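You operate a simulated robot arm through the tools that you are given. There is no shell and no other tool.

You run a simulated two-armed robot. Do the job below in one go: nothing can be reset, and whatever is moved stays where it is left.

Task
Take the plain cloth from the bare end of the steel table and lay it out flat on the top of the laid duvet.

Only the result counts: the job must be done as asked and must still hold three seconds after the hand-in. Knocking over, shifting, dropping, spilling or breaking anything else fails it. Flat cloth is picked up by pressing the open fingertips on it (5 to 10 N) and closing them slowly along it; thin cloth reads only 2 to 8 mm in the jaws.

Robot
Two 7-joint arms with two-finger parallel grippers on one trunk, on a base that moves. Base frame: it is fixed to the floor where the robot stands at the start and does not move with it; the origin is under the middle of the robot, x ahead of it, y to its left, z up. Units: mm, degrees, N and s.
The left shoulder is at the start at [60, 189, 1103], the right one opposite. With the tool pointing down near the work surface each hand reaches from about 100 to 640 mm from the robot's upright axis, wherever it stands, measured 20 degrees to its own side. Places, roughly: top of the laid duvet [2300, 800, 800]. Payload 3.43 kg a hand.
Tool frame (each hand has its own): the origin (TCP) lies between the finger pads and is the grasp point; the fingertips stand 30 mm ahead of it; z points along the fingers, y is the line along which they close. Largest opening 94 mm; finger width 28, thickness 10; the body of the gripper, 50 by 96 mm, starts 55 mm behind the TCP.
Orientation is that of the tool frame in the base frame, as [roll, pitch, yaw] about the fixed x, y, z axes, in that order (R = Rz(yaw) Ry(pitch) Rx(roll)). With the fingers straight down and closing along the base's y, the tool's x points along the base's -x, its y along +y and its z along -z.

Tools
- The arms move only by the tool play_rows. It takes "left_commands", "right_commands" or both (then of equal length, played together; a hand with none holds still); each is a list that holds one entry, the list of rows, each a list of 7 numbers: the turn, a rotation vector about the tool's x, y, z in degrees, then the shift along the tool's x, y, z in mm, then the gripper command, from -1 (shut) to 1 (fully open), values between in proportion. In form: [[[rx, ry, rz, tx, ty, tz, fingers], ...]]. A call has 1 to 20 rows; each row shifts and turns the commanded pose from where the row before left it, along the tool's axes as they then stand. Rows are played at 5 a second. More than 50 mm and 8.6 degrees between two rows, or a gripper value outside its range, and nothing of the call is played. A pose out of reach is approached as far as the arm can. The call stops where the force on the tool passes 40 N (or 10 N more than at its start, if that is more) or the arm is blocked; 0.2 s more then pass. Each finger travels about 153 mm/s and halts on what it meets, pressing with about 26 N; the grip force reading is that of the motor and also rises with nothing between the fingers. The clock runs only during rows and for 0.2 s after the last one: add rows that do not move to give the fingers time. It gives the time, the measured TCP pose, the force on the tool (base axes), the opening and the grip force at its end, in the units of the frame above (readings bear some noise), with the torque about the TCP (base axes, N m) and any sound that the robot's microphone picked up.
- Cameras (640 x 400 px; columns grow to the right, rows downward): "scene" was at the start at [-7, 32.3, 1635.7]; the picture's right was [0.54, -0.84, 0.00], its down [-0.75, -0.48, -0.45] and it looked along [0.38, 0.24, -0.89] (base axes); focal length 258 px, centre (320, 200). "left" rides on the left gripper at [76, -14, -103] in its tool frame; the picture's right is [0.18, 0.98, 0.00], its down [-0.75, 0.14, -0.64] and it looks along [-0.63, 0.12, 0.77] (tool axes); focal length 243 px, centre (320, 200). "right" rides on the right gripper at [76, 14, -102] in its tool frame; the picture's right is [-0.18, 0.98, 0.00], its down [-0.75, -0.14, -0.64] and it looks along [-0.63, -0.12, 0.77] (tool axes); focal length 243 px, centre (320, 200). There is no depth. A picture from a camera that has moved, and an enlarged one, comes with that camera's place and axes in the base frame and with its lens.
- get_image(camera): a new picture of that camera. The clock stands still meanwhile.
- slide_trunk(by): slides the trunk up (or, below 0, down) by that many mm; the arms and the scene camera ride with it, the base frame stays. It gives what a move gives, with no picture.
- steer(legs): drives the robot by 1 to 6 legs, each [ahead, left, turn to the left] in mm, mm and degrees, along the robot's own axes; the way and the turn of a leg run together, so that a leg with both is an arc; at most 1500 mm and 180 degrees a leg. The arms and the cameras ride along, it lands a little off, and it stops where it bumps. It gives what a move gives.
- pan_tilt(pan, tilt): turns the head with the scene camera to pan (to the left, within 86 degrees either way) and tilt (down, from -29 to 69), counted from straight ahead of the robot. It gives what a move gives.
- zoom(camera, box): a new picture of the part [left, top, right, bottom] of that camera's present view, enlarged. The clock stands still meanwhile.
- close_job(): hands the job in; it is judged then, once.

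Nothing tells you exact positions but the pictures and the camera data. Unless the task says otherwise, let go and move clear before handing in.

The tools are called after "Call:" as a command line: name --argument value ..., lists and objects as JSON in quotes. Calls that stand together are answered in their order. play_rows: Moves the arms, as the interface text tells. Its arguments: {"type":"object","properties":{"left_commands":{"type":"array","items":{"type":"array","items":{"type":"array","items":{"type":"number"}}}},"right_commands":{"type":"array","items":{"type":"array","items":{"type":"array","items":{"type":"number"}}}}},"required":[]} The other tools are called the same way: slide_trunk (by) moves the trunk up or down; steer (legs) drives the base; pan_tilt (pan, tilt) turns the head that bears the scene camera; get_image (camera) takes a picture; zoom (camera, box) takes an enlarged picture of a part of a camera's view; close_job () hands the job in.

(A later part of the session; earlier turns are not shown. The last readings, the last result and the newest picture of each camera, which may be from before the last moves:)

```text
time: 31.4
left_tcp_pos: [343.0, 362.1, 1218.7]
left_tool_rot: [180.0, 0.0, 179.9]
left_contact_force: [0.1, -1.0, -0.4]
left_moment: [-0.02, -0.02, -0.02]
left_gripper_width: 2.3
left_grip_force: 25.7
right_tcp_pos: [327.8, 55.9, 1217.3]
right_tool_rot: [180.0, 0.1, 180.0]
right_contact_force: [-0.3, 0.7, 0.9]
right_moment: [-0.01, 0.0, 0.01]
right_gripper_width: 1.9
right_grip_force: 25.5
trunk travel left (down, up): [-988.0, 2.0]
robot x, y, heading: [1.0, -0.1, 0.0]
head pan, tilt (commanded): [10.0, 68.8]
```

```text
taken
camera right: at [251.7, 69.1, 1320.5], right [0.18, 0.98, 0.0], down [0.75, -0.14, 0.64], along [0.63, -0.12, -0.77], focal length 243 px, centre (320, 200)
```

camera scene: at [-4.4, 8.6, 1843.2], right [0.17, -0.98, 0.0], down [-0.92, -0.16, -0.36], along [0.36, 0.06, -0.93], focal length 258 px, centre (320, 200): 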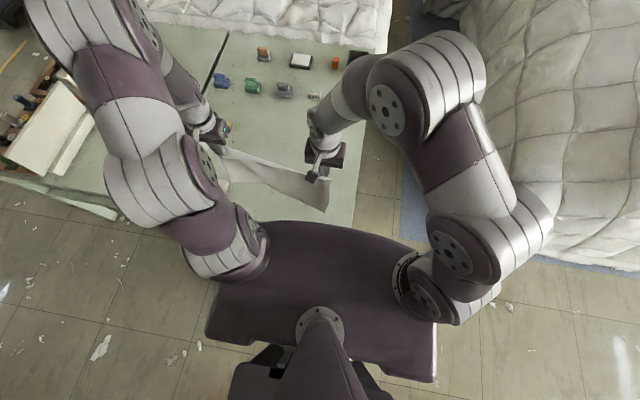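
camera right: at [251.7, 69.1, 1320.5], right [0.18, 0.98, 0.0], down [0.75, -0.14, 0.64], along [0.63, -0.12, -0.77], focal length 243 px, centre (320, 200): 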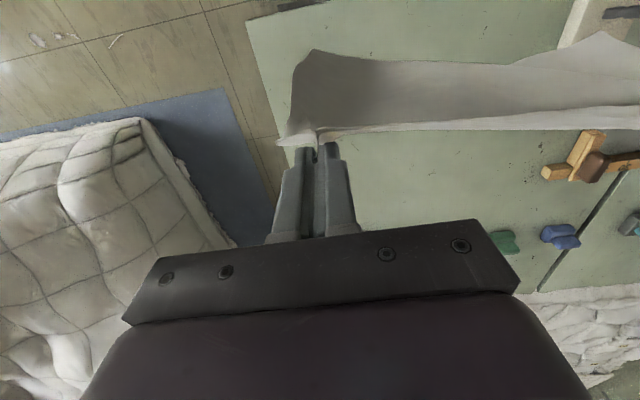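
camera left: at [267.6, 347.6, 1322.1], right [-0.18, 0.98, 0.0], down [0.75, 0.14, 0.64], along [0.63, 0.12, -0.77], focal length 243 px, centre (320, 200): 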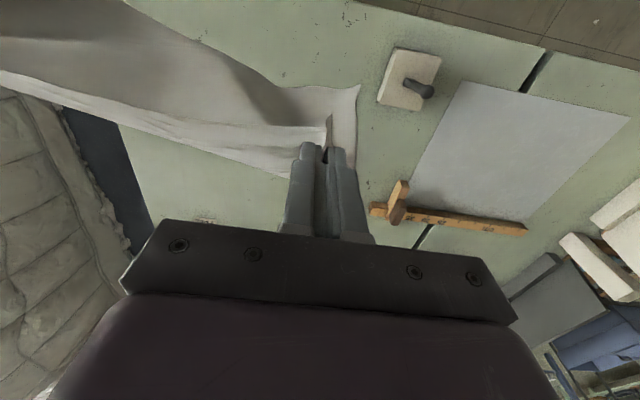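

The cloth now hangs clear from both hands at TCP z ≈ 1218. I'll zoom in to check how it hangs and how far its lower edge is from the table.

Call:
zoom --camera "scene" --box '[180, 80, 380, 240]'

Call:
zoom --camera "left" --box '[0, 0, 400, 250]'

Call:
zoom --camera "right" --box '[240, 0, 640, 250]'

```text
2.50 times, centred on (280, 160) of scene
camera zoom: at [-4.4, 8.6, 1843.2], right [0.17, -0.98, 0.0], down [-0.92, -0.16, -0.36], along [0.36, 0.06, -0.93], focal length 644 px, centre (420, 300)
```

zoom: 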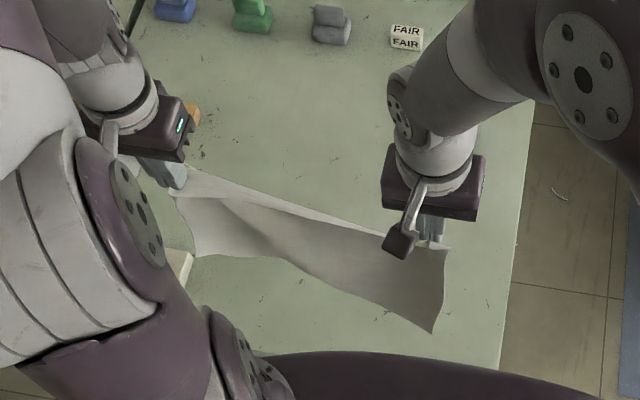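

```text
1.60 times, centred on (200, 125) of left
camera zoom: at [267.6, 347.6, 1322.1], right [-0.18, 0.98, 0.0], down [0.75, 0.14, 0.64], along [0.63, 0.12, -0.77], focal length 388 px, centre (512, 320)
```

zoom: 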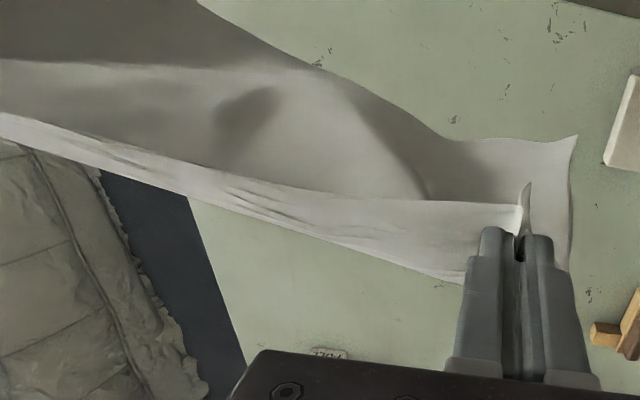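

```text
1.60 times, centred on (440, 125) of right
camera zoom: at [251.7, 69.1, 1320.5], right [0.18, 0.98, 0.0], down [0.75, -0.14, 0.64], along [0.63, -0.12, -0.77], focal length 388 px, centre (128, 320)
```

zoom: 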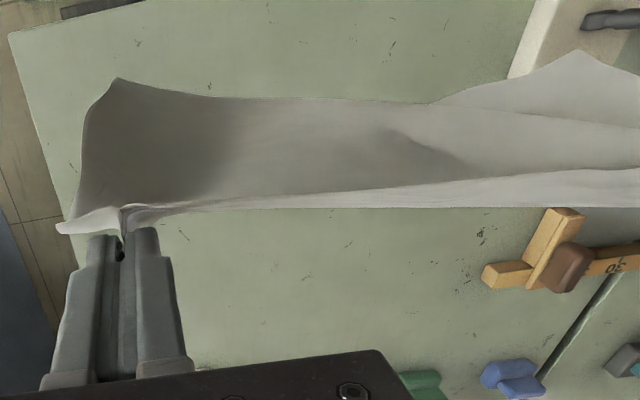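

The cloth hangs freely with its lower edge roughly 90 mm above the table, clear of everything. I'll back away about 270 mm so it is off the table, then check.

Call:
steer --legs '[[-270, 0, 0]]'

Call:
get_image --camera "scene"

Call:
get_image --camera "right"

Call:
pan_tilt --pan 86 --tilt 45

Call:
get_image --camera "scene"

```text
time: 33.2
left_tcp_pos: [77.2, 361.7, 1218.6]
left_tool_rot: [-179.9, 0.0, -179.9]
left_contact_force: [0.1, -0.5, -0.5]
left_moment: [-0.03, 0.01, 0.01]
left_gripper_width: 2.4
left_grip_force: 26.2
right_tcp_pos: [61.0, 55.1, 1216.4]
right_tool_rot: [-179.9, -0.1, 179.9]
right_contact_force: [0.9, -0.5, -0.7]
right_moment: [0.03, 0.03, 0.0]
right_gripper_width: 1.7
right_grip_force: 25.9
trunk travel left (down, up): [-988.0, 2.0]
robot x, y, heading: [-266.3, -0.6, -0.0]
head pan, tilt (commanded): [10.0, 68.8]
```

```text
taken
camera scene: at [-269.4, 8.5, 1843.2], right [0.17, -0.98, 0.0], down [-0.92, -0.16, -0.36], along [0.36, 0.06, -0.93], focal length 258 px, centre (320, 200)
```

scene: 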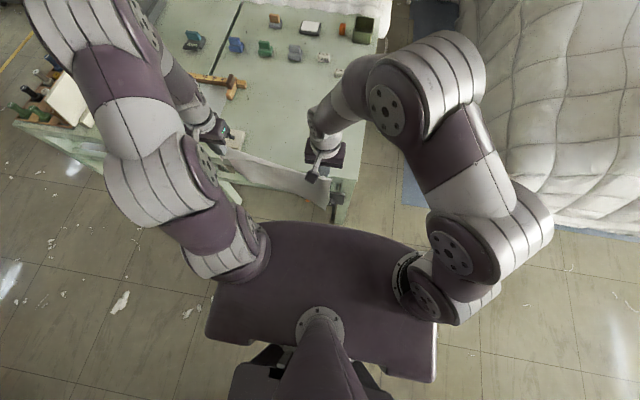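

```text
taken
camera right: at [-14.2, 69.2, 1319.9], right [0.18, 0.98, 0.0], down [0.75, -0.14, 0.64], along [0.63, -0.12, -0.77], focal length 243 px, centre (320, 200)
```

right: 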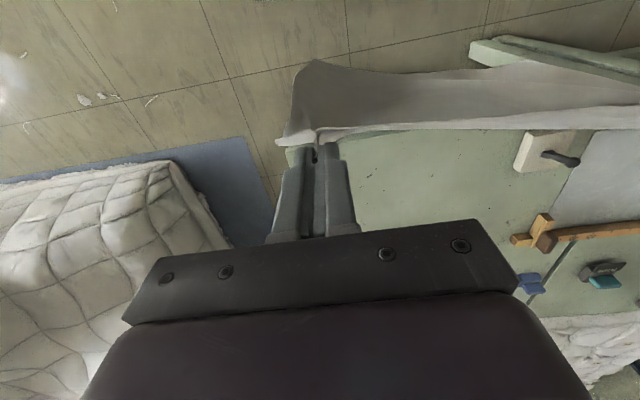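

```text
time: 34.7
left_tcp_pos: [74.5, 362.6, 1218.8]
left_tool_rot: [180.0, 0.1, 180.0]
left_contact_force: [0.0, -1.2, 0.4]
left_moment: [-0.01, 0.01, 0.01]
left_gripper_width: 2.3
left_grip_force: 25.8
right_tcp_pos: [59.9, 55.7, 1218.4]
right_tool_rot: [180.0, 0.0, -180.0]
right_contact_force: [-0.7, 0.9, -0.1]
right_moment: [0.02, -0.02, 0.0]
right_gripper_width: 1.9
right_grip_force: 25.5
trunk travel left (down, up): [-988.0, 2.0]
robot x, y, heading: [-266.5, -0.4, -0.0]
head pan, tilt (commanded): [85.9, 45.0]
```

```text
taken
camera scene: at [-322.4, 79.7, 1872.0], right [1.0, -0.07, 0.0], down [-0.05, -0.71, -0.71], along [0.05, 0.71, -0.71], focal length 258 px, centre (320, 200)
```

scene: 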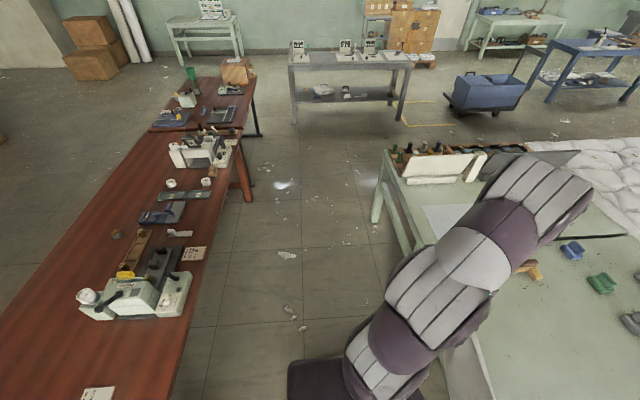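

The lane between the red tables (x ≈ −838) and the steel table (x ≈ 258) is clear, and so is the floor beyond. I'll drive sideways left past the end of the steel table.

Call:
steer --legs '[[0, 1150, 0], [0, 1150, 0]]'

Call:
pan_tilt --pan 0 --tilt 40

Call:
get_image --camera "scene"

Call:
get_image --camera "right"

Call:
pan_tilt --pan -25 --tilt 28

Call:
get_image --camera "scene"

```text
time: 46.0
left_tcp_pos: [76.0, 2653.5, 1218.7]
left_tool_rot: [180.0, 0.0, -179.1]
left_contact_force: [-0.8, 0.0, 0.0]
left_moment: [0.01, 0.01, -0.03]
left_gripper_width: 2.2
left_grip_force: 25.7
right_tcp_pos: [65.1, 2346.2, 1217.5]
right_tool_rot: [180.0, -0.1, -179.3]
right_contact_force: [0.0, 1.2, -0.1]
right_moment: [0.05, 0.0, 0.05]
right_gripper_width: 2.0
right_grip_force: 26.7
trunk travel left (down, up): [-988.0, 2.0]
robot x, y, heading: [-262.4, 2285.2, 0.8]
head pan, tilt (commanded): [85.9, 45.0]
```

```text
time: 47.6
left_tcp_pos: [75.5, 2652.9, 1218.9]
left_tool_rot: [-180.0, 0.0, -179.3]
left_contact_force: [0.7, -0.5, -0.7]
left_moment: [-0.01, 0.02, -0.02]
left_gripper_width: 2.3
left_grip_force: 25.8
right_tcp_pos: [66.5, 2346.5, 1216.9]
right_tool_rot: [180.0, 0.1, -179.2]
right_contact_force: [-0.2, 0.2, 0.5]
right_moment: [0.04, -0.04, 0.0]
right_gripper_width: 1.9
right_grip_force: 25.7
trunk travel left (down, up): [-988.0, 2.0]
robot x, y, heading: [-265.2, 2289.6, 0.8]
head pan, tilt (commanded): [0.0, 40.0]
```

```text
taken
camera scene: at [-236.0, 2286.0, 1879.3], right [0.01, -1.0, 0.0], down [-0.64, -0.01, -0.77], along [0.77, 0.01, -0.64], focal length 258 px, centre (320, 200)
```

scene: 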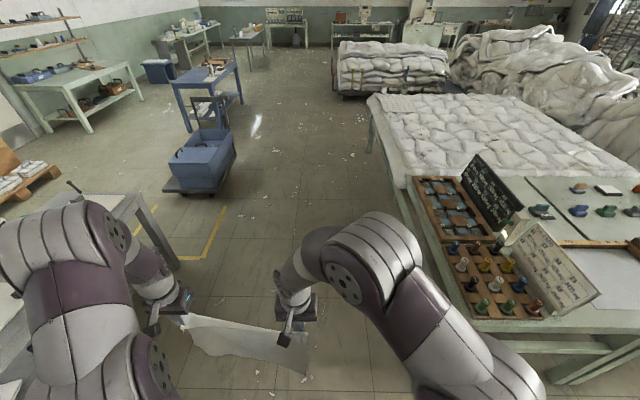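

```text
taken
camera right: at [-10.7, 2359.2, 1320.4], right [0.17, 0.99, 0.0], down [0.76, -0.13, 0.64], along [0.63, -0.11, -0.77], focal length 243 px, centre (320, 200)
```

right: 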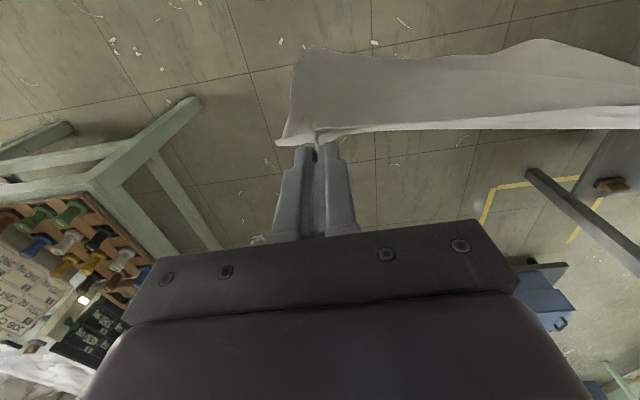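

```text
time: 48.5
left_tcp_pos: [76.2, 2653.7, 1217.7]
left_tool_rot: [179.9, 0.0, -179.2]
left_contact_force: [-0.2, -0.9, 0.0]
left_moment: [-0.04, 0.04, 0.02]
left_gripper_width: 2.5
left_grip_force: 25.9
right_tcp_pos: [66.2, 2347.4, 1217.8]
right_tool_rot: [179.9, 0.0, -179.2]
right_contact_force: [0.2, 0.8, -0.4]
right_moment: [0.04, 0.05, -0.04]
right_gripper_width: 1.7
right_grip_force: 26.3
trunk travel left (down, up): [-988.0, 2.0]
robot x, y, heading: [-262.3, 2282.4, 0.8]
head pan, tilt (commanded): [-25.0, 28.0]
```

```text
taken
camera scene: at [-237.8, 2247.3, 1897.8], right [-0.41, -0.91, 0.0], down [-0.43, 0.19, -0.88], along [0.81, -0.36, -0.47], focal length 258 px, centre (320, 200)
```

scene: 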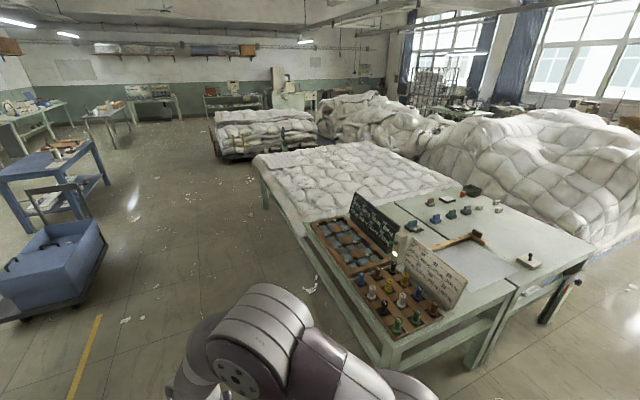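

The bed is a table with the duvet on it, its left edge near y ≈ 1690 and x from about 1300 to 3100. A gridded board sits at its far-left corner around x 2640–3170, which I'll stay away from. First I'll centre both hands in front of the robot by shifting them 205 mm to the right.

Call:
play_rows --left_commands '[[[0, 0, 0, 0, -10, 0, -1], [0, 0, 0, 0, -15, 0, -1], [0, 0, 0, 0, -15, 0, -1], [0, 0, 0, 0, -15, 0, -1], [0, 0, 0, 0, -15, 0, -1], [0, 0, 0, 0, -15, 0, -1], [0, 0, 0, 0, -15, 0, -1], [0, 0, 0, 0, -15, 0, -1], [0, 0, 0, 0, -15, 0, -1], [0, 0, 0, 0, -15, 0, -1], [0, 0, 0, 0, -15, 0, -1], [0, 0, 0, 0, -15, 0, -1], [0, 0, 0, 0, -15, 0, -1], [0, 0, 0, 0, -15, 0, -1], [0, 0, 0, 0, 0, 0, -1]]]' --right_commands '[[[0, 0, 0, 0, -10, 0, -1], [0, 0, 0, 0, -15, 0, -1], [0, 0, 0, 0, -15, 0, -1], [0, 0, 0, 0, -15, 0, -1], [0, 0, 0, 0, -15, 0, -1], [0, 0, 0, 0, -15, 0, -1], [0, 0, 0, 0, -15, 0, -1], [0, 0, 0, 0, -15, 0, -1], [0, 0, 0, 0, -15, 0, -1], [0, 0, 0, 0, -15, 0, -1], [0, 0, 0, 0, -15, 0, -1], [0, 0, 0, 0, -15, 0, -1], [0, 0, 0, 0, -15, 0, -1], [0, 0, 0, 0, -15, 0, -1], [0, 0, 0, 0, 0, 0, -1]]]'

Call:
pan_tilt --pan 0 --tilt 50

Call:
get_image --camera "scene"

```text
time: 51.7
left_tcp_pos: [78.1, 2449.4, 1217.9]
left_tool_rot: [-179.9, 0.0, -179.2]
left_contact_force: [0.3, -0.8, -0.3]
left_moment: [-0.05, 0.03, -0.02]
left_gripper_width: 2.6
left_grip_force: 26.1
right_tcp_pos: [68.7, 2139.9, 1216.8]
right_tool_rot: [180.0, 0.1, -179.2]
right_contact_force: [0.1, 0.6, -0.1]
right_moment: [0.0, 0.01, -0.01]
right_gripper_width: 2.0
right_grip_force: 25.9
trunk travel left (down, up): [-988.0, 2.0]
robot x, y, heading: [-257.2, 2285.5, 0.8]
head pan, tilt (commanded): [-25.0, 28.0]
```

```text
time: 52.6
left_tcp_pos: [77.7, 2449.3, 1218.4]
left_tool_rot: [180.0, -0.1, -179.2]
left_contact_force: [0.1, -0.3, -0.9]
left_moment: [0.01, 0.04, 0.02]
left_gripper_width: 2.3
left_grip_force: 26.0
right_tcp_pos: [68.8, 2140.4, 1218.4]
right_tool_rot: [180.0, -0.1, -179.2]
right_contact_force: [0.1, 1.1, -0.2]
right_moment: [0.03, 0.02, 0.02]
right_gripper_width: 2.0
right_grip_force: 25.4
trunk travel left (down, up): [-988.0, 2.0]
robot x, y, heading: [-262.4, 2288.1, 0.7]
head pan, tilt (commanded): [0.0, 50.0]
```

```text
taken
camera scene: at [-244.0, 2285.5, 1865.2], right [0.01, -1.0, 0.0], down [-0.77, -0.01, -0.64], along [0.64, 0.01, -0.77], focal length 258 px, centre (320, 200)
```

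scene: 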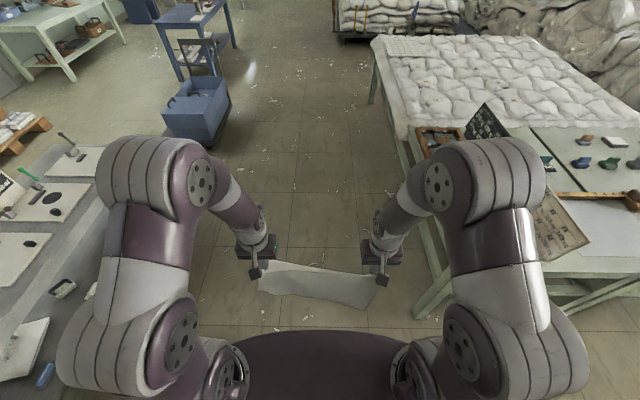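

Hands are centred and the lane ahead is clear. I'll drive forward about 2.2 m along the bed's left side.

Call:
steer --legs '[[1100, 0, -0.8], [1100, 0, 0]]'

Call:
pan_tilt --pan -60 --tilt 45

Call:
get_image --camera "scene"

Call:
get_image --camera "right"

```text
time: 63.5
left_tcp_pos: [2291.3, 2465.1, 1219.0]
left_tool_rot: [-180.0, 0.1, -179.5]
left_contact_force: [-0.4, -0.8, -0.9]
left_moment: [-0.01, 0.01, -0.01]
left_gripper_width: 2.3
left_grip_force: 26.1
right_tcp_pos: [2280.6, 2157.3, 1216.9]
right_tool_rot: [180.0, 0.0, -179.6]
right_contact_force: [-0.8, 0.8, 0.3]
right_moment: [0.06, -0.04, 0.01]
right_gripper_width: 1.9
right_grip_force: 26.3
trunk travel left (down, up): [-988.0, 2.0]
robot x, y, heading: [1950.0, 2303.2, 0.3]
head pan, tilt (commanded): [0.0, 50.0]
```

```text
time: 64.8
left_tcp_pos: [2292.9, 2465.8, 1218.7]
left_tool_rot: [180.0, 0.1, -179.6]
left_contact_force: [-0.5, -1.1, -1.2]
left_moment: [0.0, 0.02, -0.05]
left_gripper_width: 2.2
left_grip_force: 25.9
right_tcp_pos: [2280.1, 2158.3, 1216.6]
right_tool_rot: [-180.0, 0.1, -179.4]
right_contact_force: [0.7, 1.3, 0.2]
right_moment: [0.04, 0.01, 0.01]
right_gripper_width: 2.0
right_grip_force: 26.4
trunk travel left (down, up): [-988.0, 2.0]
robot x, y, heading: [1950.5, 2306.8, 0.4]
head pan, tilt (commanded): [-60.0, 45.0]
```

```text
taken
camera scene: at [1932.6, 2233.1, 1872.0], right [-0.86, -0.51, 0.0], down [-0.36, 0.61, -0.71], along [0.36, -0.61, -0.71], focal length 258 px, centre (320, 200)
```

scene: 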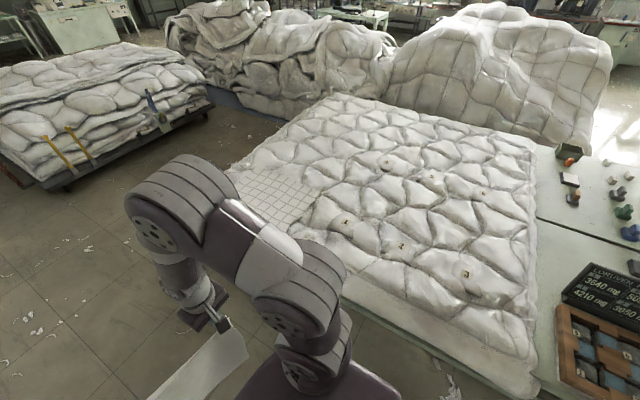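

```text
taken
camera right: at [2203.9, 2170.3, 1319.6], right [0.18, 0.98, 0.0], down [0.75, -0.13, 0.64], along [0.63, -0.11, -0.77], focal length 243 px, centre (320, 200)
```

right: 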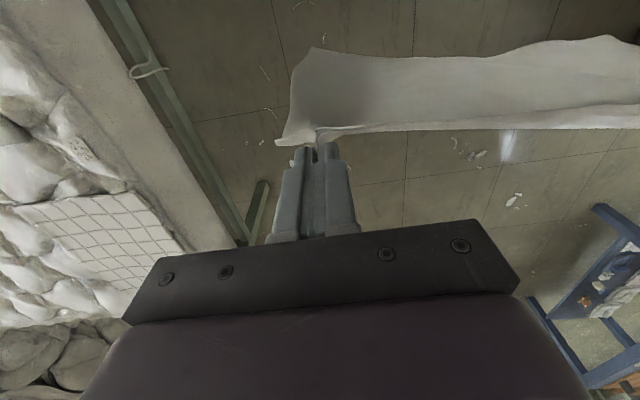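

I'm beside the bed at about [1950, 2305]. There are small numbered marks on the duvet in rows around y ≈ 1380 and y ≈ 770; I'll zoom in to see what they are and check the bed edge and board.

Call:
zoom --camera "scene" --box '[300, 130, 560, 310]'

Call:
zoom --camera "scene" --box '[320, 220, 480, 320]'

Call:
zoom --camera "scene" --box '[220, 140, 360, 280]'

```text
2.22 times, centred on (430, 220) of scene
camera zoom: at [1932.6, 2233.1, 1872.0], right [-0.86, -0.51, 0.0], down [-0.36, 0.61, -0.71], along [0.36, -0.61, -0.71], focal length 572 px, centre (76, 156)
```

zoom: 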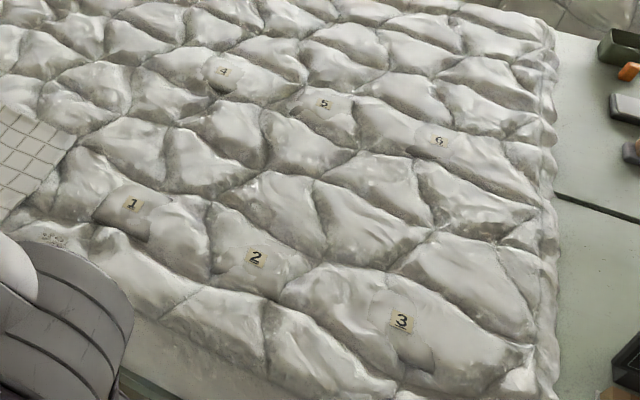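

```text
4.00 times, centred on (400, 270) of scene
camera zoom: at [1932.6, 2233.1, 1872.0], right [-0.86, -0.51, 0.0], down [-0.36, 0.61, -0.71], along [0.36, -0.61, -0.71], focal length 1030 px, centre (0, -80)
```

zoom: 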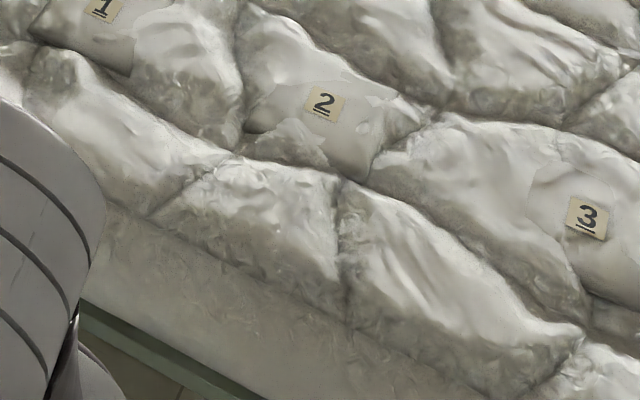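

```text
2.86 times, centred on (290, 210) of scene
camera zoom: at [1932.6, 2233.1, 1872.0], right [-0.86, -0.51, 0.0], down [-0.36, 0.61, -0.71], along [0.36, -0.61, -0.71], focal length 736 px, centre (406, 171)
```

zoom: 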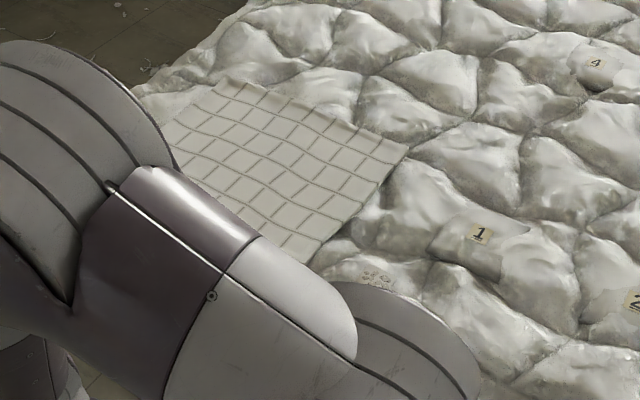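

The numbered marks are flat printed tags on the duvet, and the gridded piece lies at the far-left corner. I'll turn right 90° to face the bed and look at the landing area.

Call:
steer --legs '[[0, 0, -45], [0, 0, -45]]'

Call:
pan_tilt --pan 0 --tilt 50

Call:
get_image --camera "scene"

Call:
get_image --camera "left"

Call:
get_image --camera "right"

```text
time: 69.3
left_tcp_pos: [2113.8, 1967.3, 1217.8]
left_tool_rot: [180.0, 0.0, 91.2]
left_contact_force: [-1.2, -0.1, 0.1]
left_moment: [0.0, 0.0, 0.04]
left_gripper_width: 2.4
left_grip_force: 26.1
right_tcp_pos: [1806.9, 1974.1, 1216.9]
right_tool_rot: [-180.0, -0.1, 91.1]
right_contact_force: [0.3, -0.6, 1.1]
right_moment: [-0.03, -0.01, 0.04]
right_gripper_width: 1.5
right_grip_force: 26.3
trunk travel left (down, up): [-988.0, 2.0]
robot x, y, heading: [1947.1, 2304.8, -89.2]
head pan, tilt (commanded): [-60.0, 45.0]
```

```text
time: 70.6
left_tcp_pos: [2115.3, 1966.9, 1218.3]
left_tool_rot: [-179.9, 0.0, 91.1]
left_contact_force: [-0.7, 0.3, -0.2]
left_moment: [0.01, 0.01, 0.03]
left_gripper_width: 2.3
left_grip_force: 26.2
right_tcp_pos: [1807.9, 1974.7, 1217.2]
right_tool_rot: [-180.0, 0.0, 91.1]
right_contact_force: [0.1, 0.1, -0.9]
right_moment: [0.01, -0.03, 0.01]
right_gripper_width: 1.6
right_grip_force: 26.3
trunk travel left (down, up): [-988.0, 2.0]
robot x, y, heading: [1948.9, 2306.0, -88.8]
head pan, tilt (commanded): [0.0, 50.0]
```

```text
taken
camera scene: at [1951.4, 2286.4, 1865.1], right [-1.0, -0.02, 0.0], down [-0.01, 0.77, -0.64], along [0.01, -0.64, -0.77], focal length 258 px, centre (320, 200)
```

scene: 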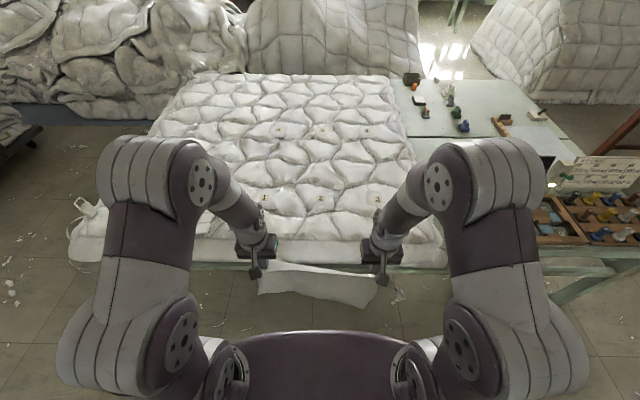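

```text
taken
camera left: at [2100.0, 2041.3, 1321.7], right [0.98, 0.2, 0.0], down [0.16, -0.75, 0.64], along [0.13, -0.63, -0.77], focal length 243 px, centre (320, 200)
```

left: 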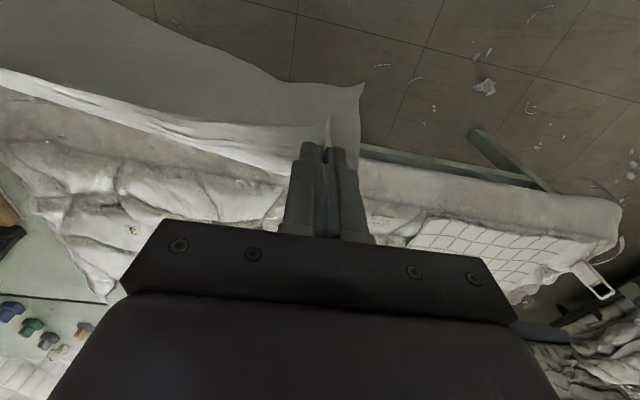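

```text
taken
camera right: at [1819.5, 2049.9, 1319.6], right [0.99, -0.17, 0.0], down [-0.13, -0.76, 0.64], along [-0.11, -0.63, -0.77], focal length 243 px, centre (320, 200)
```

right: 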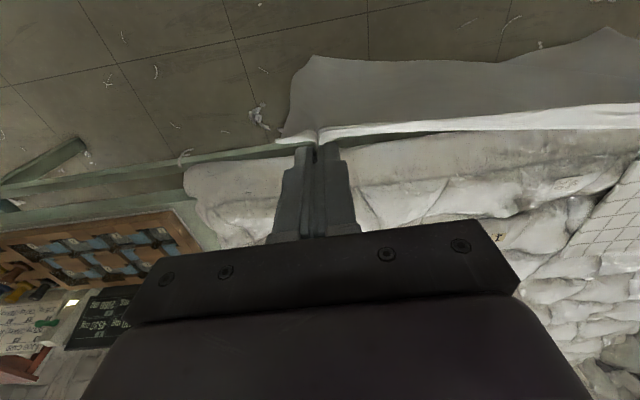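

I'm facing the bed. The quilted top starts at about y ≈ 1625, with a sloping hem out to y ≈ 1735, and tag 2 is straight ahead near [1965, 1400]. I'll move ahead about 295 mm, keeping the same clearance to this table as I had from the steel table at the start.

Call:
steer --legs '[[200, 0, -1]]'

Call:
steer --legs '[[95, 0, 0]]'

Call:
get_image --camera "scene"

Call:
pan_tilt --pan 0 --tilt 62

Call:
get_image --camera "scene"

Call:
get_image --camera "left"

Call:
get_image --camera "right"

```text
time: 72.2
left_tcp_pos: [2111.0, 1766.3, 1219.6]
left_tool_rot: [180.0, 0.2, 90.0]
left_contact_force: [-0.9, 0.5, 1.0]
left_moment: [-0.02, 0.03, 0.02]
left_gripper_width: 2.4
left_grip_force: 26.2
right_tcp_pos: [1804.0, 1780.6, 1217.2]
right_tool_rot: [180.0, 0.2, 90.1]
right_contact_force: [0.7, -0.4, -0.3]
right_moment: [-0.01, 0.02, 0.01]
right_gripper_width: 1.6
right_grip_force: 25.9
trunk travel left (down, up): [-988.0, 2.0]
robot x, y, heading: [1950.0, 2105.2, -90.0]
head pan, tilt (commanded): [0.0, 50.0]
```

```text
time: 73.3
left_tcp_pos: [2111.9, 1672.3, 1220.0]
left_tool_rot: [-180.0, 0.2, 90.2]
left_contact_force: [-0.1, 0.1, -0.1]
left_moment: [-0.06, 0.02, -0.01]
left_gripper_width: 2.3
left_grip_force: 26.0
right_tcp_pos: [1803.5, 1685.7, 1218.5]
right_tool_rot: [-180.0, 0.2, 90.2]
right_contact_force: [0.7, 0.3, -0.8]
right_moment: [-0.02, 0.01, 0.02]
right_gripper_width: 1.9
right_grip_force: 25.6
trunk travel left (down, up): [-988.0, 2.0]
robot x, y, heading: [1952.0, 2007.6, -89.8]
head pan, tilt (commanded): [0.0, 50.0]
```

```text
taken
camera scene: at [1953.5, 1998.4, 1865.3], right [-1.0, 0.0, 0.0], down [0.0, 0.76, -0.65], along [0.0, -0.65, -0.76], focal length 258 px, centre (320, 200)
```

scene: 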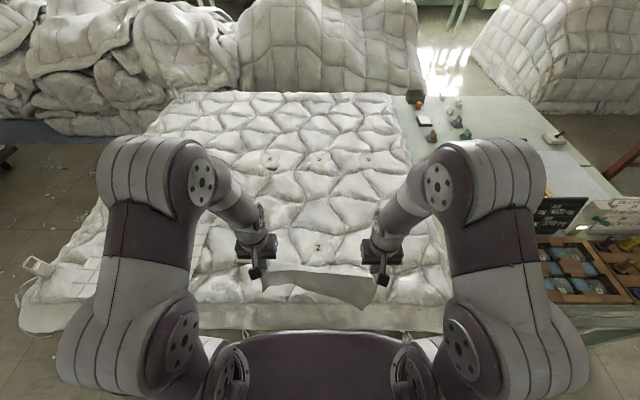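

```text
time: 74.1
left_tcp_pos: [2111.6, 1666.3, 1219.1]
left_tool_rot: [-179.9, -0.1, 90.2]
left_contact_force: [0.7, 1.5, -0.4]
left_moment: [0.03, 0.01, 0.0]
left_gripper_width: 2.3
left_grip_force: 26.0
right_tcp_pos: [1803.4, 1679.7, 1217.0]
right_tool_rot: [180.0, -0.1, 90.2]
right_contact_force: [-0.6, 0.2, -0.3]
right_moment: [-0.01, -0.05, 0.04]
right_gripper_width: 1.8
right_grip_force: 25.9
trunk travel left (down, up): [-988.0, 2.0]
robot x, y, heading: [1954.4, 2009.2, -89.7]
head pan, tilt (commanded): [0.0, 62.0]
```

```text
taken
camera scene: at [1953.5, 2001.8, 1850.3], right [-1.0, 0.0, 0.0], down [0.0, 0.88, -0.47], along [0.0, -0.47, -0.88], focal length 258 px, centre (320, 200)
```

scene: 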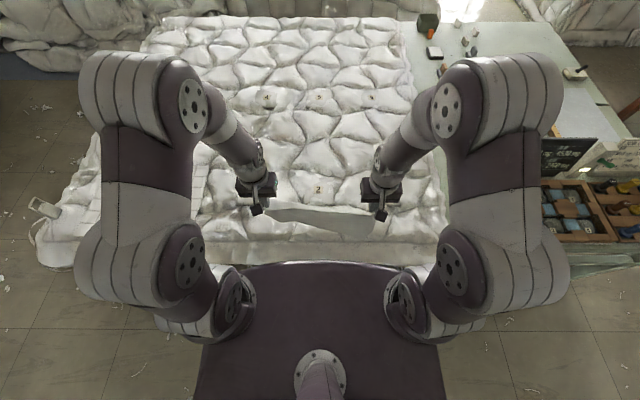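

```text
taken
camera left: at [2098.1, 1742.2, 1321.5], right [0.98, 0.19, 0.0], down [0.14, -0.75, 0.64], along [0.12, -0.63, -0.77], focal length 243 px, centre (320, 200)
```

left: 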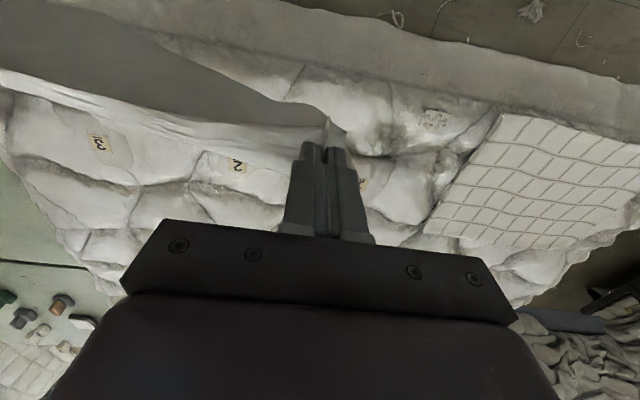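

```text
taken
camera right: at [1817.8, 1755.4, 1319.5], right [0.98, -0.18, 0.0], down [-0.14, -0.75, 0.64], along [-0.12, -0.63, -0.77], focal length 243 px, centre (320, 200)
```

right: 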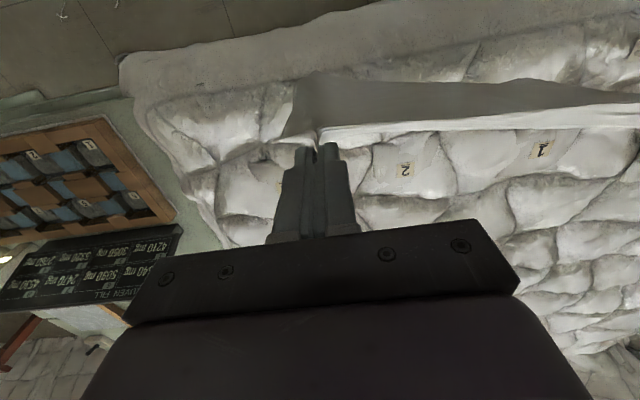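

I'm in position at [1953, 2008] with the cloth hanging above the bed's edge. The plan is to tilt both hands forward to extend reach, carry the cloth inward to about y ≈ 1280, let its bottom edge touch, then draw back and down so it lays out. I'll start the tilt with a small test.

Call:
play_rows --left_commands '[[[0, -5, 0, 0, 0, 0, -1], [0, -5, 0, 0, 0, 0, -1], [0, 0, 0, 0, 0, 0, -1]]]' --right_commands '[[[0, -5, 0, 0, 0, 0, -1], [0, -5, 0, 0, 0, 0, -1], [0, 0, 0, 0, 0, 0, -1]]]'

```text
time: 74.9
left_tcp_pos: [2112.0, 1665.7, 1218.2]
left_tool_rot: [180.0, 9.9, 90.2]
left_contact_force: [-0.5, -0.2, -0.7]
left_moment: [0.0, 0.0, 0.03]
left_gripper_width: 2.2
left_grip_force: 25.9
right_tcp_pos: [1804.3, 1678.1, 1215.9]
right_tool_rot: [-180.0, 10.0, 90.2]
right_contact_force: [0.1, -0.1, 0.2]
right_moment: [0.03, -0.01, 0.01]
right_gripper_width: 1.8
right_grip_force: 25.9
trunk travel left (down, up): [-988.0, 2.0]
robot x, y, heading: [1952.8, 2007.5, -90.0]
head pan, tilt (commanded): [0.0, 62.0]
```

The tilt goes the right way, with the fingers now pointing 10° forward. I'll complete it to about 45°.

Call:
play_rows --left_commands '[[[0, -5, 0, 0, 0, 0, -1], [0, -5, 0, 0, 0, 0, -1], [0, -5, 0, 0, 0, 0, -1], [0, -5, 0, 0, 0, 0, -1], [0, -5, 0, 0, 0, 0, -1], [0, -5, 0, 0, 0, 0, -1], [0, -5, 0, 0, 0, 0, -1], [0, 0, 0, 0, 0, 0, -1], [0, 0, 0, 0, 0, 0, -1]]]' --right_commands '[[[0, -5, 0, 0, 0, 0, -1], [0, -5, 0, 0, 0, 0, -1], [0, -5, 0, 0, 0, 0, -1], [0, -5, 0, 0, 0, 0, -1], [0, -5, 0, 0, 0, 0, -1], [0, -5, 0, 0, 0, 0, -1], [0, -5, 0, 0, 0, 0, -1], [0, 0, 0, 0, 0, 0, -1], [0, 0, 0, 0, 0, 0, -1]]]'

Call:
get_image --camera "scene"

Call:
get_image --camera "left"

Call:
get_image --camera "right"

```text
time: 76.9
left_tcp_pos: [2120.9, 1669.4, 1216.8]
left_tool_rot: [176.6, 21.7, 89.9]
left_contact_force: [-14.9, 0.9, -0.8]
left_moment: [0.05, 0.48, -0.1]
left_gripper_width: 2.4
left_grip_force: 25.8
left hand out of reach, approached as far as the arm can: row 3, 4, 5, 6, 7
right_tcp_pos: [1788.2, 1681.8, 1215.8]
right_tool_rot: [-174.9, 34.6, 91.6]
right_contact_force: [16.0, -1.1, 0.1]
right_moment: [-0.03, -0.49, 0.11]
right_gripper_width: 1.6
right_grip_force: 25.8
right hand out of reach, approached as far as the arm can: row 2, 3, 4, 5
trunk travel left (down, up): [-988.0, 2.0]
robot x, y, heading: [1954.1, 2006.8, -90.0]
head pan, tilt (commanded): [0.0, 62.0]
```

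```text
taken
camera scene: at [1953.5, 2002.3, 1850.3], right [-1.0, 0.0, 0.0], down [0.0, 0.88, -0.47], along [0.0, -0.47, -0.88], focal length 258 px, centre (320, 200)
```

scene: 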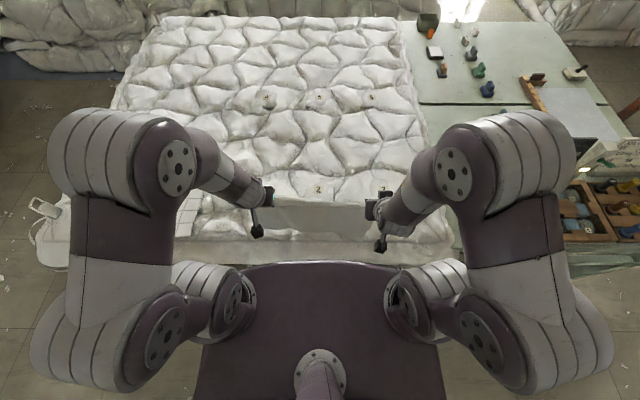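

```text
taken
camera left: at [2102.3, 1777.1, 1284.1], right [0.98, 0.19, -0.01], down [0.1, -0.46, 0.88], along [0.16, -0.87, -0.47], focal length 243 px, centre (320, 200)
```

left: 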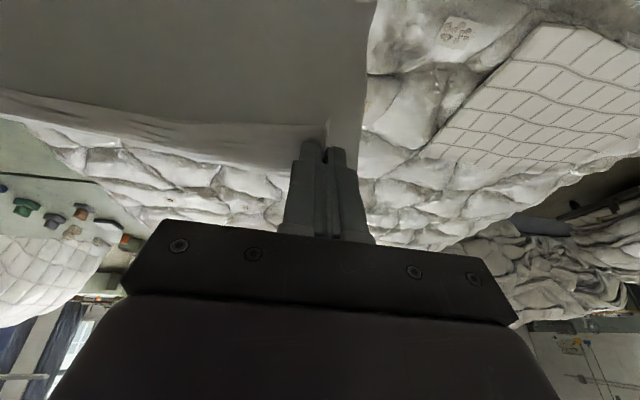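

```text
taken
camera right: at [1808.1, 1801.4, 1255.0], right [0.98, -0.17, 0.03], down [-0.08, -0.25, 0.96], along [-0.16, -0.95, -0.26], focal length 243 px, centre (320, 200)
```

right: 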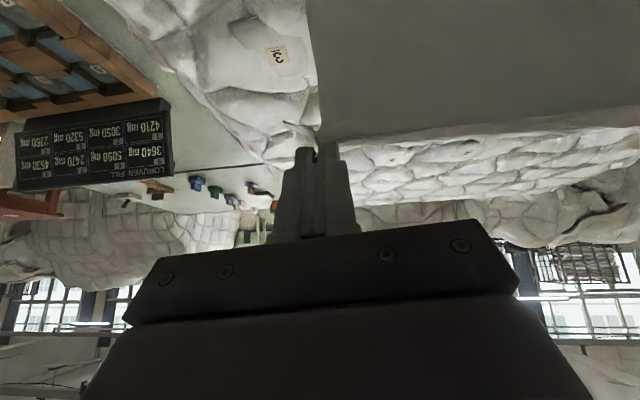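

The tilt isn't reachable this close to the body: the hands were pushed apart and the cloth is tensioned at 15 N. I'll undo most of the tilt right away.

Call:
play_rows --left_commands '[[[0, 5, 0, 0, 0, 0, -1], [0, 5, 0, 0, 0, 0, -1], [0, 5, 0, 0, 0, 0, -1], [0, 5, 0, 0, 0, 0, -1], [0, 5, 0, 0, 0, 0, -1], [0, 5, 0, 0, 0, 0, -1], [0, 5, 0, 0, 0, 0, -1], [0, 0, 0, 0, 0, 0, -1], [0, 0, 0, 0, 0, 0, -1]]]' --right_commands '[[[0, 5, 0, 0, 0, 0, -1], [0, 5, 0, 0, 0, 0, -1], [0, 5, 0, 0, 0, 0, -1], [0, 5, 0, 0, 0, 0, -1], [0, 5, 0, 0, 0, 0, -1], [0, 5, 0, 0, 0, 0, -1], [0, 5, 0, 0, 0, 0, -1], [0, 0, 0, 0, 0, 0, -1], [0, 0, 0, 0, 0, 0, -1]]]'

Call:
get_image --camera "left"

Call:
get_image --camera "right"

```text
time: 78.9
left_tcp_pos: [2116.1, 1668.0, 1216.8]
left_tool_rot: [178.6, -6.6, 90.9]
left_contact_force: [-9.0, 0.5, -0.3]
left_moment: [0.04, 0.27, 0.05]
left_gripper_width: 2.2
left_grip_force: 25.8
left hand out of reach, approached as far as the arm can: row 4
right_tcp_pos: [1787.4, 1680.2, 1215.7]
right_tool_rot: [-175.4, 3.6, 89.0]
right_contact_force: [9.8, 0.3, -0.3]
right_moment: [0.02, -0.3, -0.06]
right_gripper_width: 1.7
right_grip_force: 26.2
right hand out of reach, approached as far as the arm can: row 7
trunk travel left (down, up): [-988.0, 2.0]
robot x, y, heading: [1953.1, 2008.2, -89.7]
head pan, tilt (commanded): [0.0, 62.0]
```

```text
taken
camera left: at [2100.3, 1730.9, 1328.6], right [0.98, 0.2, 0.04], down [0.14, -0.82, 0.55], along [0.15, -0.54, -0.83], focal length 243 px, centre (320, 200)
```

left: 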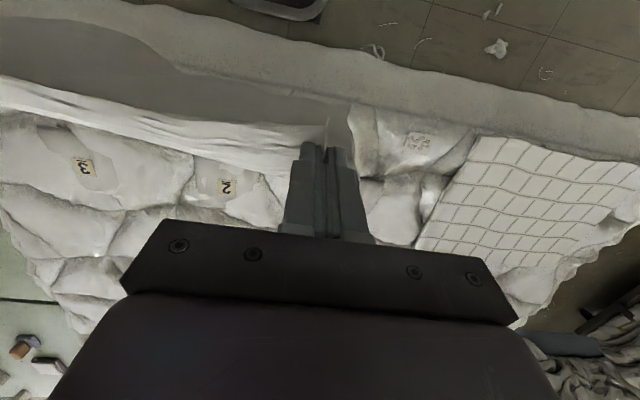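

```text
taken
camera right: at [1811.2, 1761.2, 1311.7], right [0.98, -0.21, -0.07], down [-0.1, -0.71, 0.7], along [-0.19, -0.67, -0.71], focal length 243 px, centre (320, 200)
```

right: 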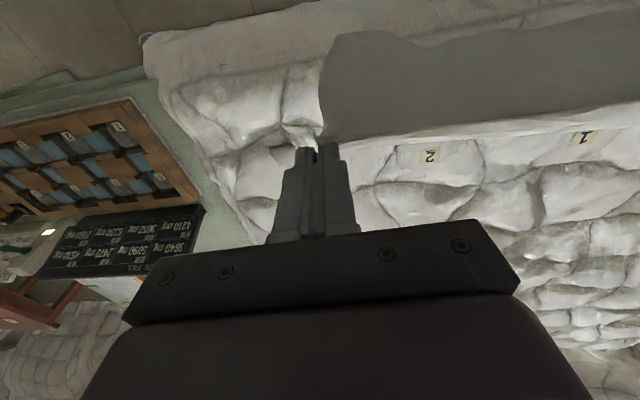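

Both grips still hold, but the hands ended up about 20 mm too far apart and slightly twisted, with 9 N of tension. I'll correct the orientation and bring them back to their earlier spacing.

Call:
play_rows --left_commands '[[[0, 0, 0, 0, -2, 0, -1], [0.7, -3.3, 0.45, 0, -2, 0, -1], [0.7, -3.3, 0.45, 0, 0, 0, -1], [0, 0, 0, 0, 0, 0, -1], [0, 0, 0, 0, 0, 0, -1]]]' --right_commands '[[[0, 0, 0, 0, 8, 0, -1], [-2.3, 1.8, -0.5, 0, 8, 0, -1], [-2.3, 1.8, -0.5, 0, 0, 0, -1], [0, 0, 0, 0, 0, 0, -1], [0, 0, 0, 0, 0, 0, -1]]]'

```text
time: 80.1
left_tcp_pos: [2114.0, 1667.9, 1216.9]
left_tool_rot: [-179.9, 0.1, 89.9]
left_contact_force: [0.2, -0.2, -1.5]
left_moment: [0.05, 0.01, 0.04]
left_gripper_width: 2.3
left_grip_force: 25.9
right_tcp_pos: [1806.0, 1679.7, 1214.7]
right_tool_rot: [179.6, -4.0, 89.7]
right_contact_force: [-0.2, 1.0, 0.7]
right_moment: [0.0, -0.02, -0.01]
right_gripper_width: 1.6
right_grip_force: 26.4
trunk travel left (down, up): [-988.0, 2.0]
robot x, y, heading: [1952.2, 2007.9, -89.9]
head pan, tilt (commanded): [0.0, 62.0]
```

Tension is gone and the spacing is back to 308 mm. I'll fix the right hand's remaining 4° pitch and check how the cloth is held.

Call:
play_rows --left_commands '[[[0, 0, 0, 0, 0, 0, -1], [0, 0, 0, 0, 0, 0, -1], [0, 0, 0, 0, 0, 0, -1], [0, 0, 0, 0, 0, 0, -1]]]' --right_commands '[[[0, -2, 0, 0, 0, -1, -1], [0.4, -2, -0.3, 0, 0, -1, -1], [0, 0, 0, 0, 0, 0, -1], [0, 0, 0, 0, 0, 0, -1]]]'

Call:
get_image --camera "left"

Call:
get_image --camera "right"

Call:
zoom --camera "scene" --box '[220, 130, 420, 260]'

```text
time: 81.1
left_tcp_pos: [2114.2, 1668.6, 1217.7]
left_tool_rot: [-179.9, 0.0, 89.8]
left_contact_force: [0.4, -0.5, -0.1]
left_moment: [0.01, -0.02, 0.01]
left_gripper_width: 2.1
left_grip_force: 25.7
right_tcp_pos: [1803.9, 1681.9, 1216.1]
right_tool_rot: [180.0, 0.1, 89.8]
right_contact_force: [0.3, 0.3, -0.5]
right_moment: [0.0, -0.01, 0.05]
right_gripper_width: 1.4
right_grip_force: 25.5
trunk travel left (down, up): [-988.0, 2.0]
robot x, y, heading: [1955.4, 2009.9, -89.8]
head pan, tilt (commanded): [0.0, 62.0]
```

```text
taken
camera left: at [2100.3, 1743.9, 1320.9], right [0.98, 0.18, 0.0], down [0.14, -0.75, 0.64], along [0.12, -0.63, -0.77], focal length 243 px, centre (320, 200)
```

left: 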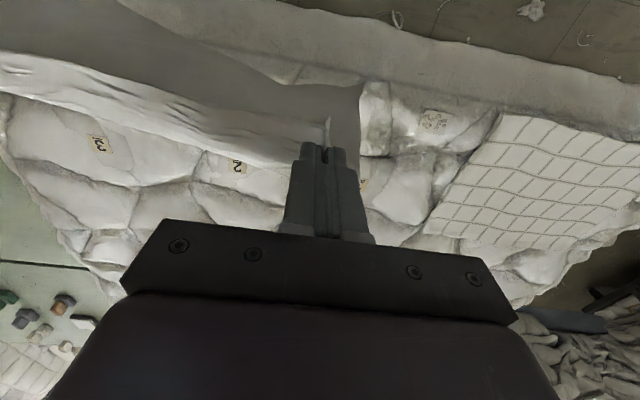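

```text
taken
camera right: at [1819.1, 1756.9, 1318.9], right [0.98, -0.19, 0.0], down [-0.14, -0.75, 0.64], along [-0.12, -0.63, -0.77], focal length 243 px, centre (320, 200)
```

right: 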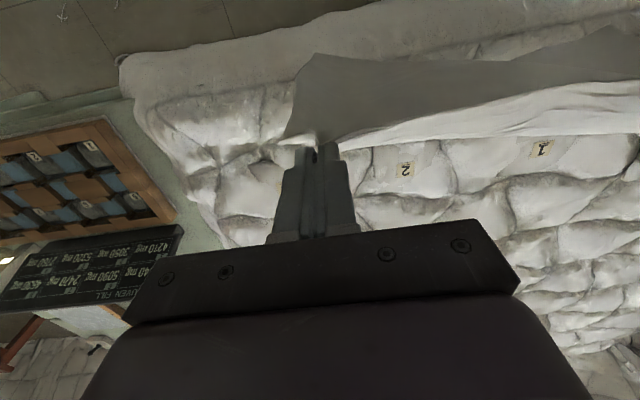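

```text
3.08 times, centred on (320, 195) of scene
camera zoom: at [1953.4, 2002.9, 1850.3], right [-1.0, 0.0, 0.0], down [0.0, 0.88, -0.47], along [0.0, -0.47, -0.88], focal length 793 px, centre (320, 215)
```

zoom: 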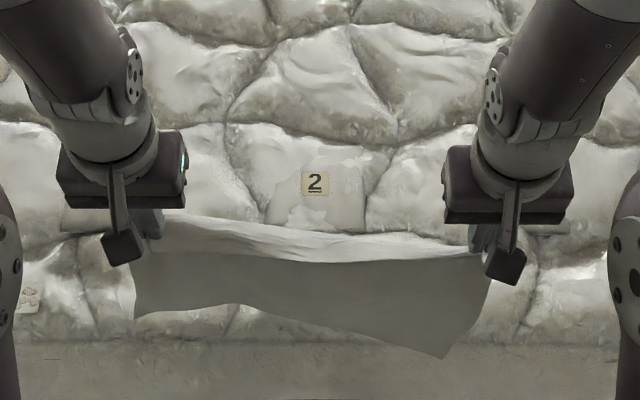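

The cloth is still held cleanly by both hands and hangs in one sheet. The hands need to be farther out before they can tilt, so I'll first move them straight forward with the tools pointing down.

Call:
play_rows --left_commands '[[[0, 0, 0, -8, 0, 0, -1], [0, 0, 0, -14, 0, 0, -1], [0, 0, 0, -16, 0, 0, -1], [0, 0, 0, -16, 0, 0, -1], [0, 0, 0, -16, 0, 0, -1], [0, 0, 0, -16, 0, 0, -1], [0, 0, 0, -16, 0, 0, -1], [0, 0, 0, -12, 0, 0, -1], [0, 0, 0, -6, 0, 0, -1], [0, 0, 0, 0, 0, 0, -1]]]' --right_commands '[[[0, 0, 0, -8, 0, 0, -1], [0, 0, 0, -14, 0, 0, -1], [0, 0, 0, -16, 0, 0, -1], [0, 0, 0, -16, 0, 0, -1], [0, 0, 0, -16, 0, 0, -1], [0, 0, 0, -16, 0, 0, -1], [0, 0, 0, -16, 0, 0, -1], [0, 0, 0, -12, 0, 0, -1], [0, 0, 0, -6, 0, 0, -1], [0, 0, 0, 0, 0, 0, -1]]]'

```text
time: 83.3
left_tcp_pos: [2112.9, 1547.2, 1217.2]
left_tool_rot: [-179.9, -0.1, 89.9]
left_contact_force: [-0.2, -0.2, -0.6]
left_moment: [0.0, -0.05, 0.03]
left_gripper_width: 2.2
left_grip_force: 26.5
right_tcp_pos: [1804.6, 1562.8, 1218.5]
right_tool_rot: [179.9, 0.0, 90.0]
right_contact_force: [0.8, -0.5, -0.5]
right_moment: [-0.03, 0.01, -0.01]
right_gripper_width: 1.8
right_grip_force: 26.0
trunk travel left (down, up): [-988.0, 2.0]
robot x, y, heading: [1951.0, 2007.9, -89.6]
head pan, tilt (commanded): [0.0, 62.0]
```

Forward reach is about 455 mm and the move was clean. Now I'll test tilting gently while continuing forward.

Call:
play_rows --left_commands '[[[0, -4, 0, -12, 0, 0, -1], [0, -4, 0, -12, 0, 1, -1], [0, -4, 0, -12, 0, 2, -1], [0, -4, 0, -12, 0, 2.7, -1], [0, 0, 0, 0, 0, 0, -1]]]' --right_commands '[[[0, -4, 0, -12, 0, 0, -1], [0, -4, 0, -12, 0, 1, -1], [0, -4, 0, -12, 0, 2, -1], [0, -4, 0, -12, 0, 2.7, -1], [0, 0, 0, 0, 0, 0, -1]]]'

```text
time: 84.5
left_tcp_pos: [2112.2, 1499.9, 1216.7]
left_tool_rot: [-180.0, 16.1, 90.0]
left_contact_force: [-0.6, -0.2, 1.3]
left_moment: [-0.01, -0.01, 0.05]
left_gripper_width: 2.4
left_grip_force: 26.1
right_tcp_pos: [1803.4, 1512.5, 1217.0]
right_tool_rot: [180.0, 16.2, 89.9]
right_contact_force: [-0.4, 0.2, -0.6]
right_moment: [-0.03, 0.02, 0.06]
right_gripper_width: 1.5
right_grip_force: 25.9
trunk travel left (down, up): [-988.0, 2.0]
robot x, y, heading: [1953.4, 2009.6, -89.8]
head pan, tilt (commanded): [0.0, 62.0]
```

That works well: 16° tilt at about 500 mm forward with the height kept. I'll continue to about 44° tilt and 600 mm forward.

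Call:
play_rows --left_commands '[[[0, -4, 0, -13.46, 0, 3.86, -1], [0, -4, 0, -13.16, 0, 4.79, -1], [0, -4, 0, -12.79, 0, 5.69, -1], [0, -4, 0, -12.36, 0, 6.57, -1], [0, -4, 0, -11.87, 0, 7.42, -1], [0, -4, 0, -11.33, 0, 8.23, -1], [0, -4, 0, -10.72, 0, 9.0, -1], [0, 0, 0, 0, 0, 0, -1]]]' --right_commands '[[[0, -4, 0, -13.46, 0, 3.86, -1], [0, -4, 0, -13.16, 0, 4.79, -1], [0, -4, 0, -12.79, 0, 5.69, -1], [0, -4, 0, -12.36, 0, 6.57, -1], [0, -4, 0, -11.87, 0, 7.42, -1], [0, -4, 0, -11.33, 0, 8.23, -1], [0, -4, 0, -10.72, 0, 9.0, -1], [0, 0, 0, 0, 0, 0, -1]]]'

Call:
get_image --camera "scene"

```text
time: 86.3
left_tcp_pos: [2112.4, 1401.7, 1217.5]
left_tool_rot: [-179.8, 44.0, 90.1]
left_contact_force: [0.1, -0.5, -0.1]
left_moment: [0.02, -0.01, 0.01]
left_gripper_width: 2.1
left_grip_force: 26.1
right_tcp_pos: [1803.9, 1413.4, 1216.2]
right_tool_rot: [-180.0, 44.1, 89.9]
right_contact_force: [-0.5, -0.3, -0.1]
right_moment: [-0.01, 0.01, 0.01]
right_gripper_width: 1.7
right_grip_force: 26.2
trunk travel left (down, up): [-988.0, 2.0]
robot x, y, heading: [1957.4, 2005.4, -89.6]
head pan, tilt (commanded): [0.0, 62.0]
```

```text
taken
camera scene: at [1953.5, 2002.7, 1850.3], right [-1.0, 0.0, 0.0], down [0.0, 0.88, -0.47], along [0.0, -0.47, -0.88], focal length 258 px, centre (320, 200)
```

scene: 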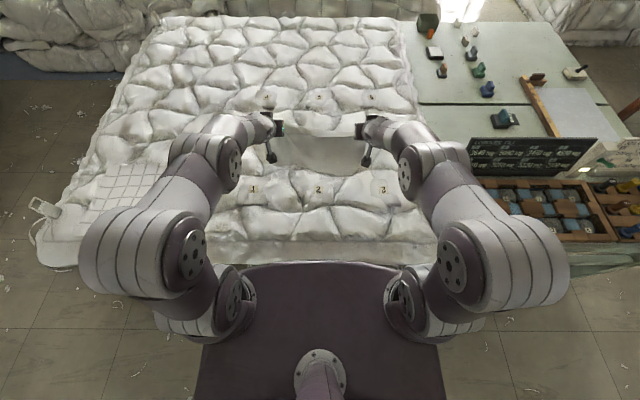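

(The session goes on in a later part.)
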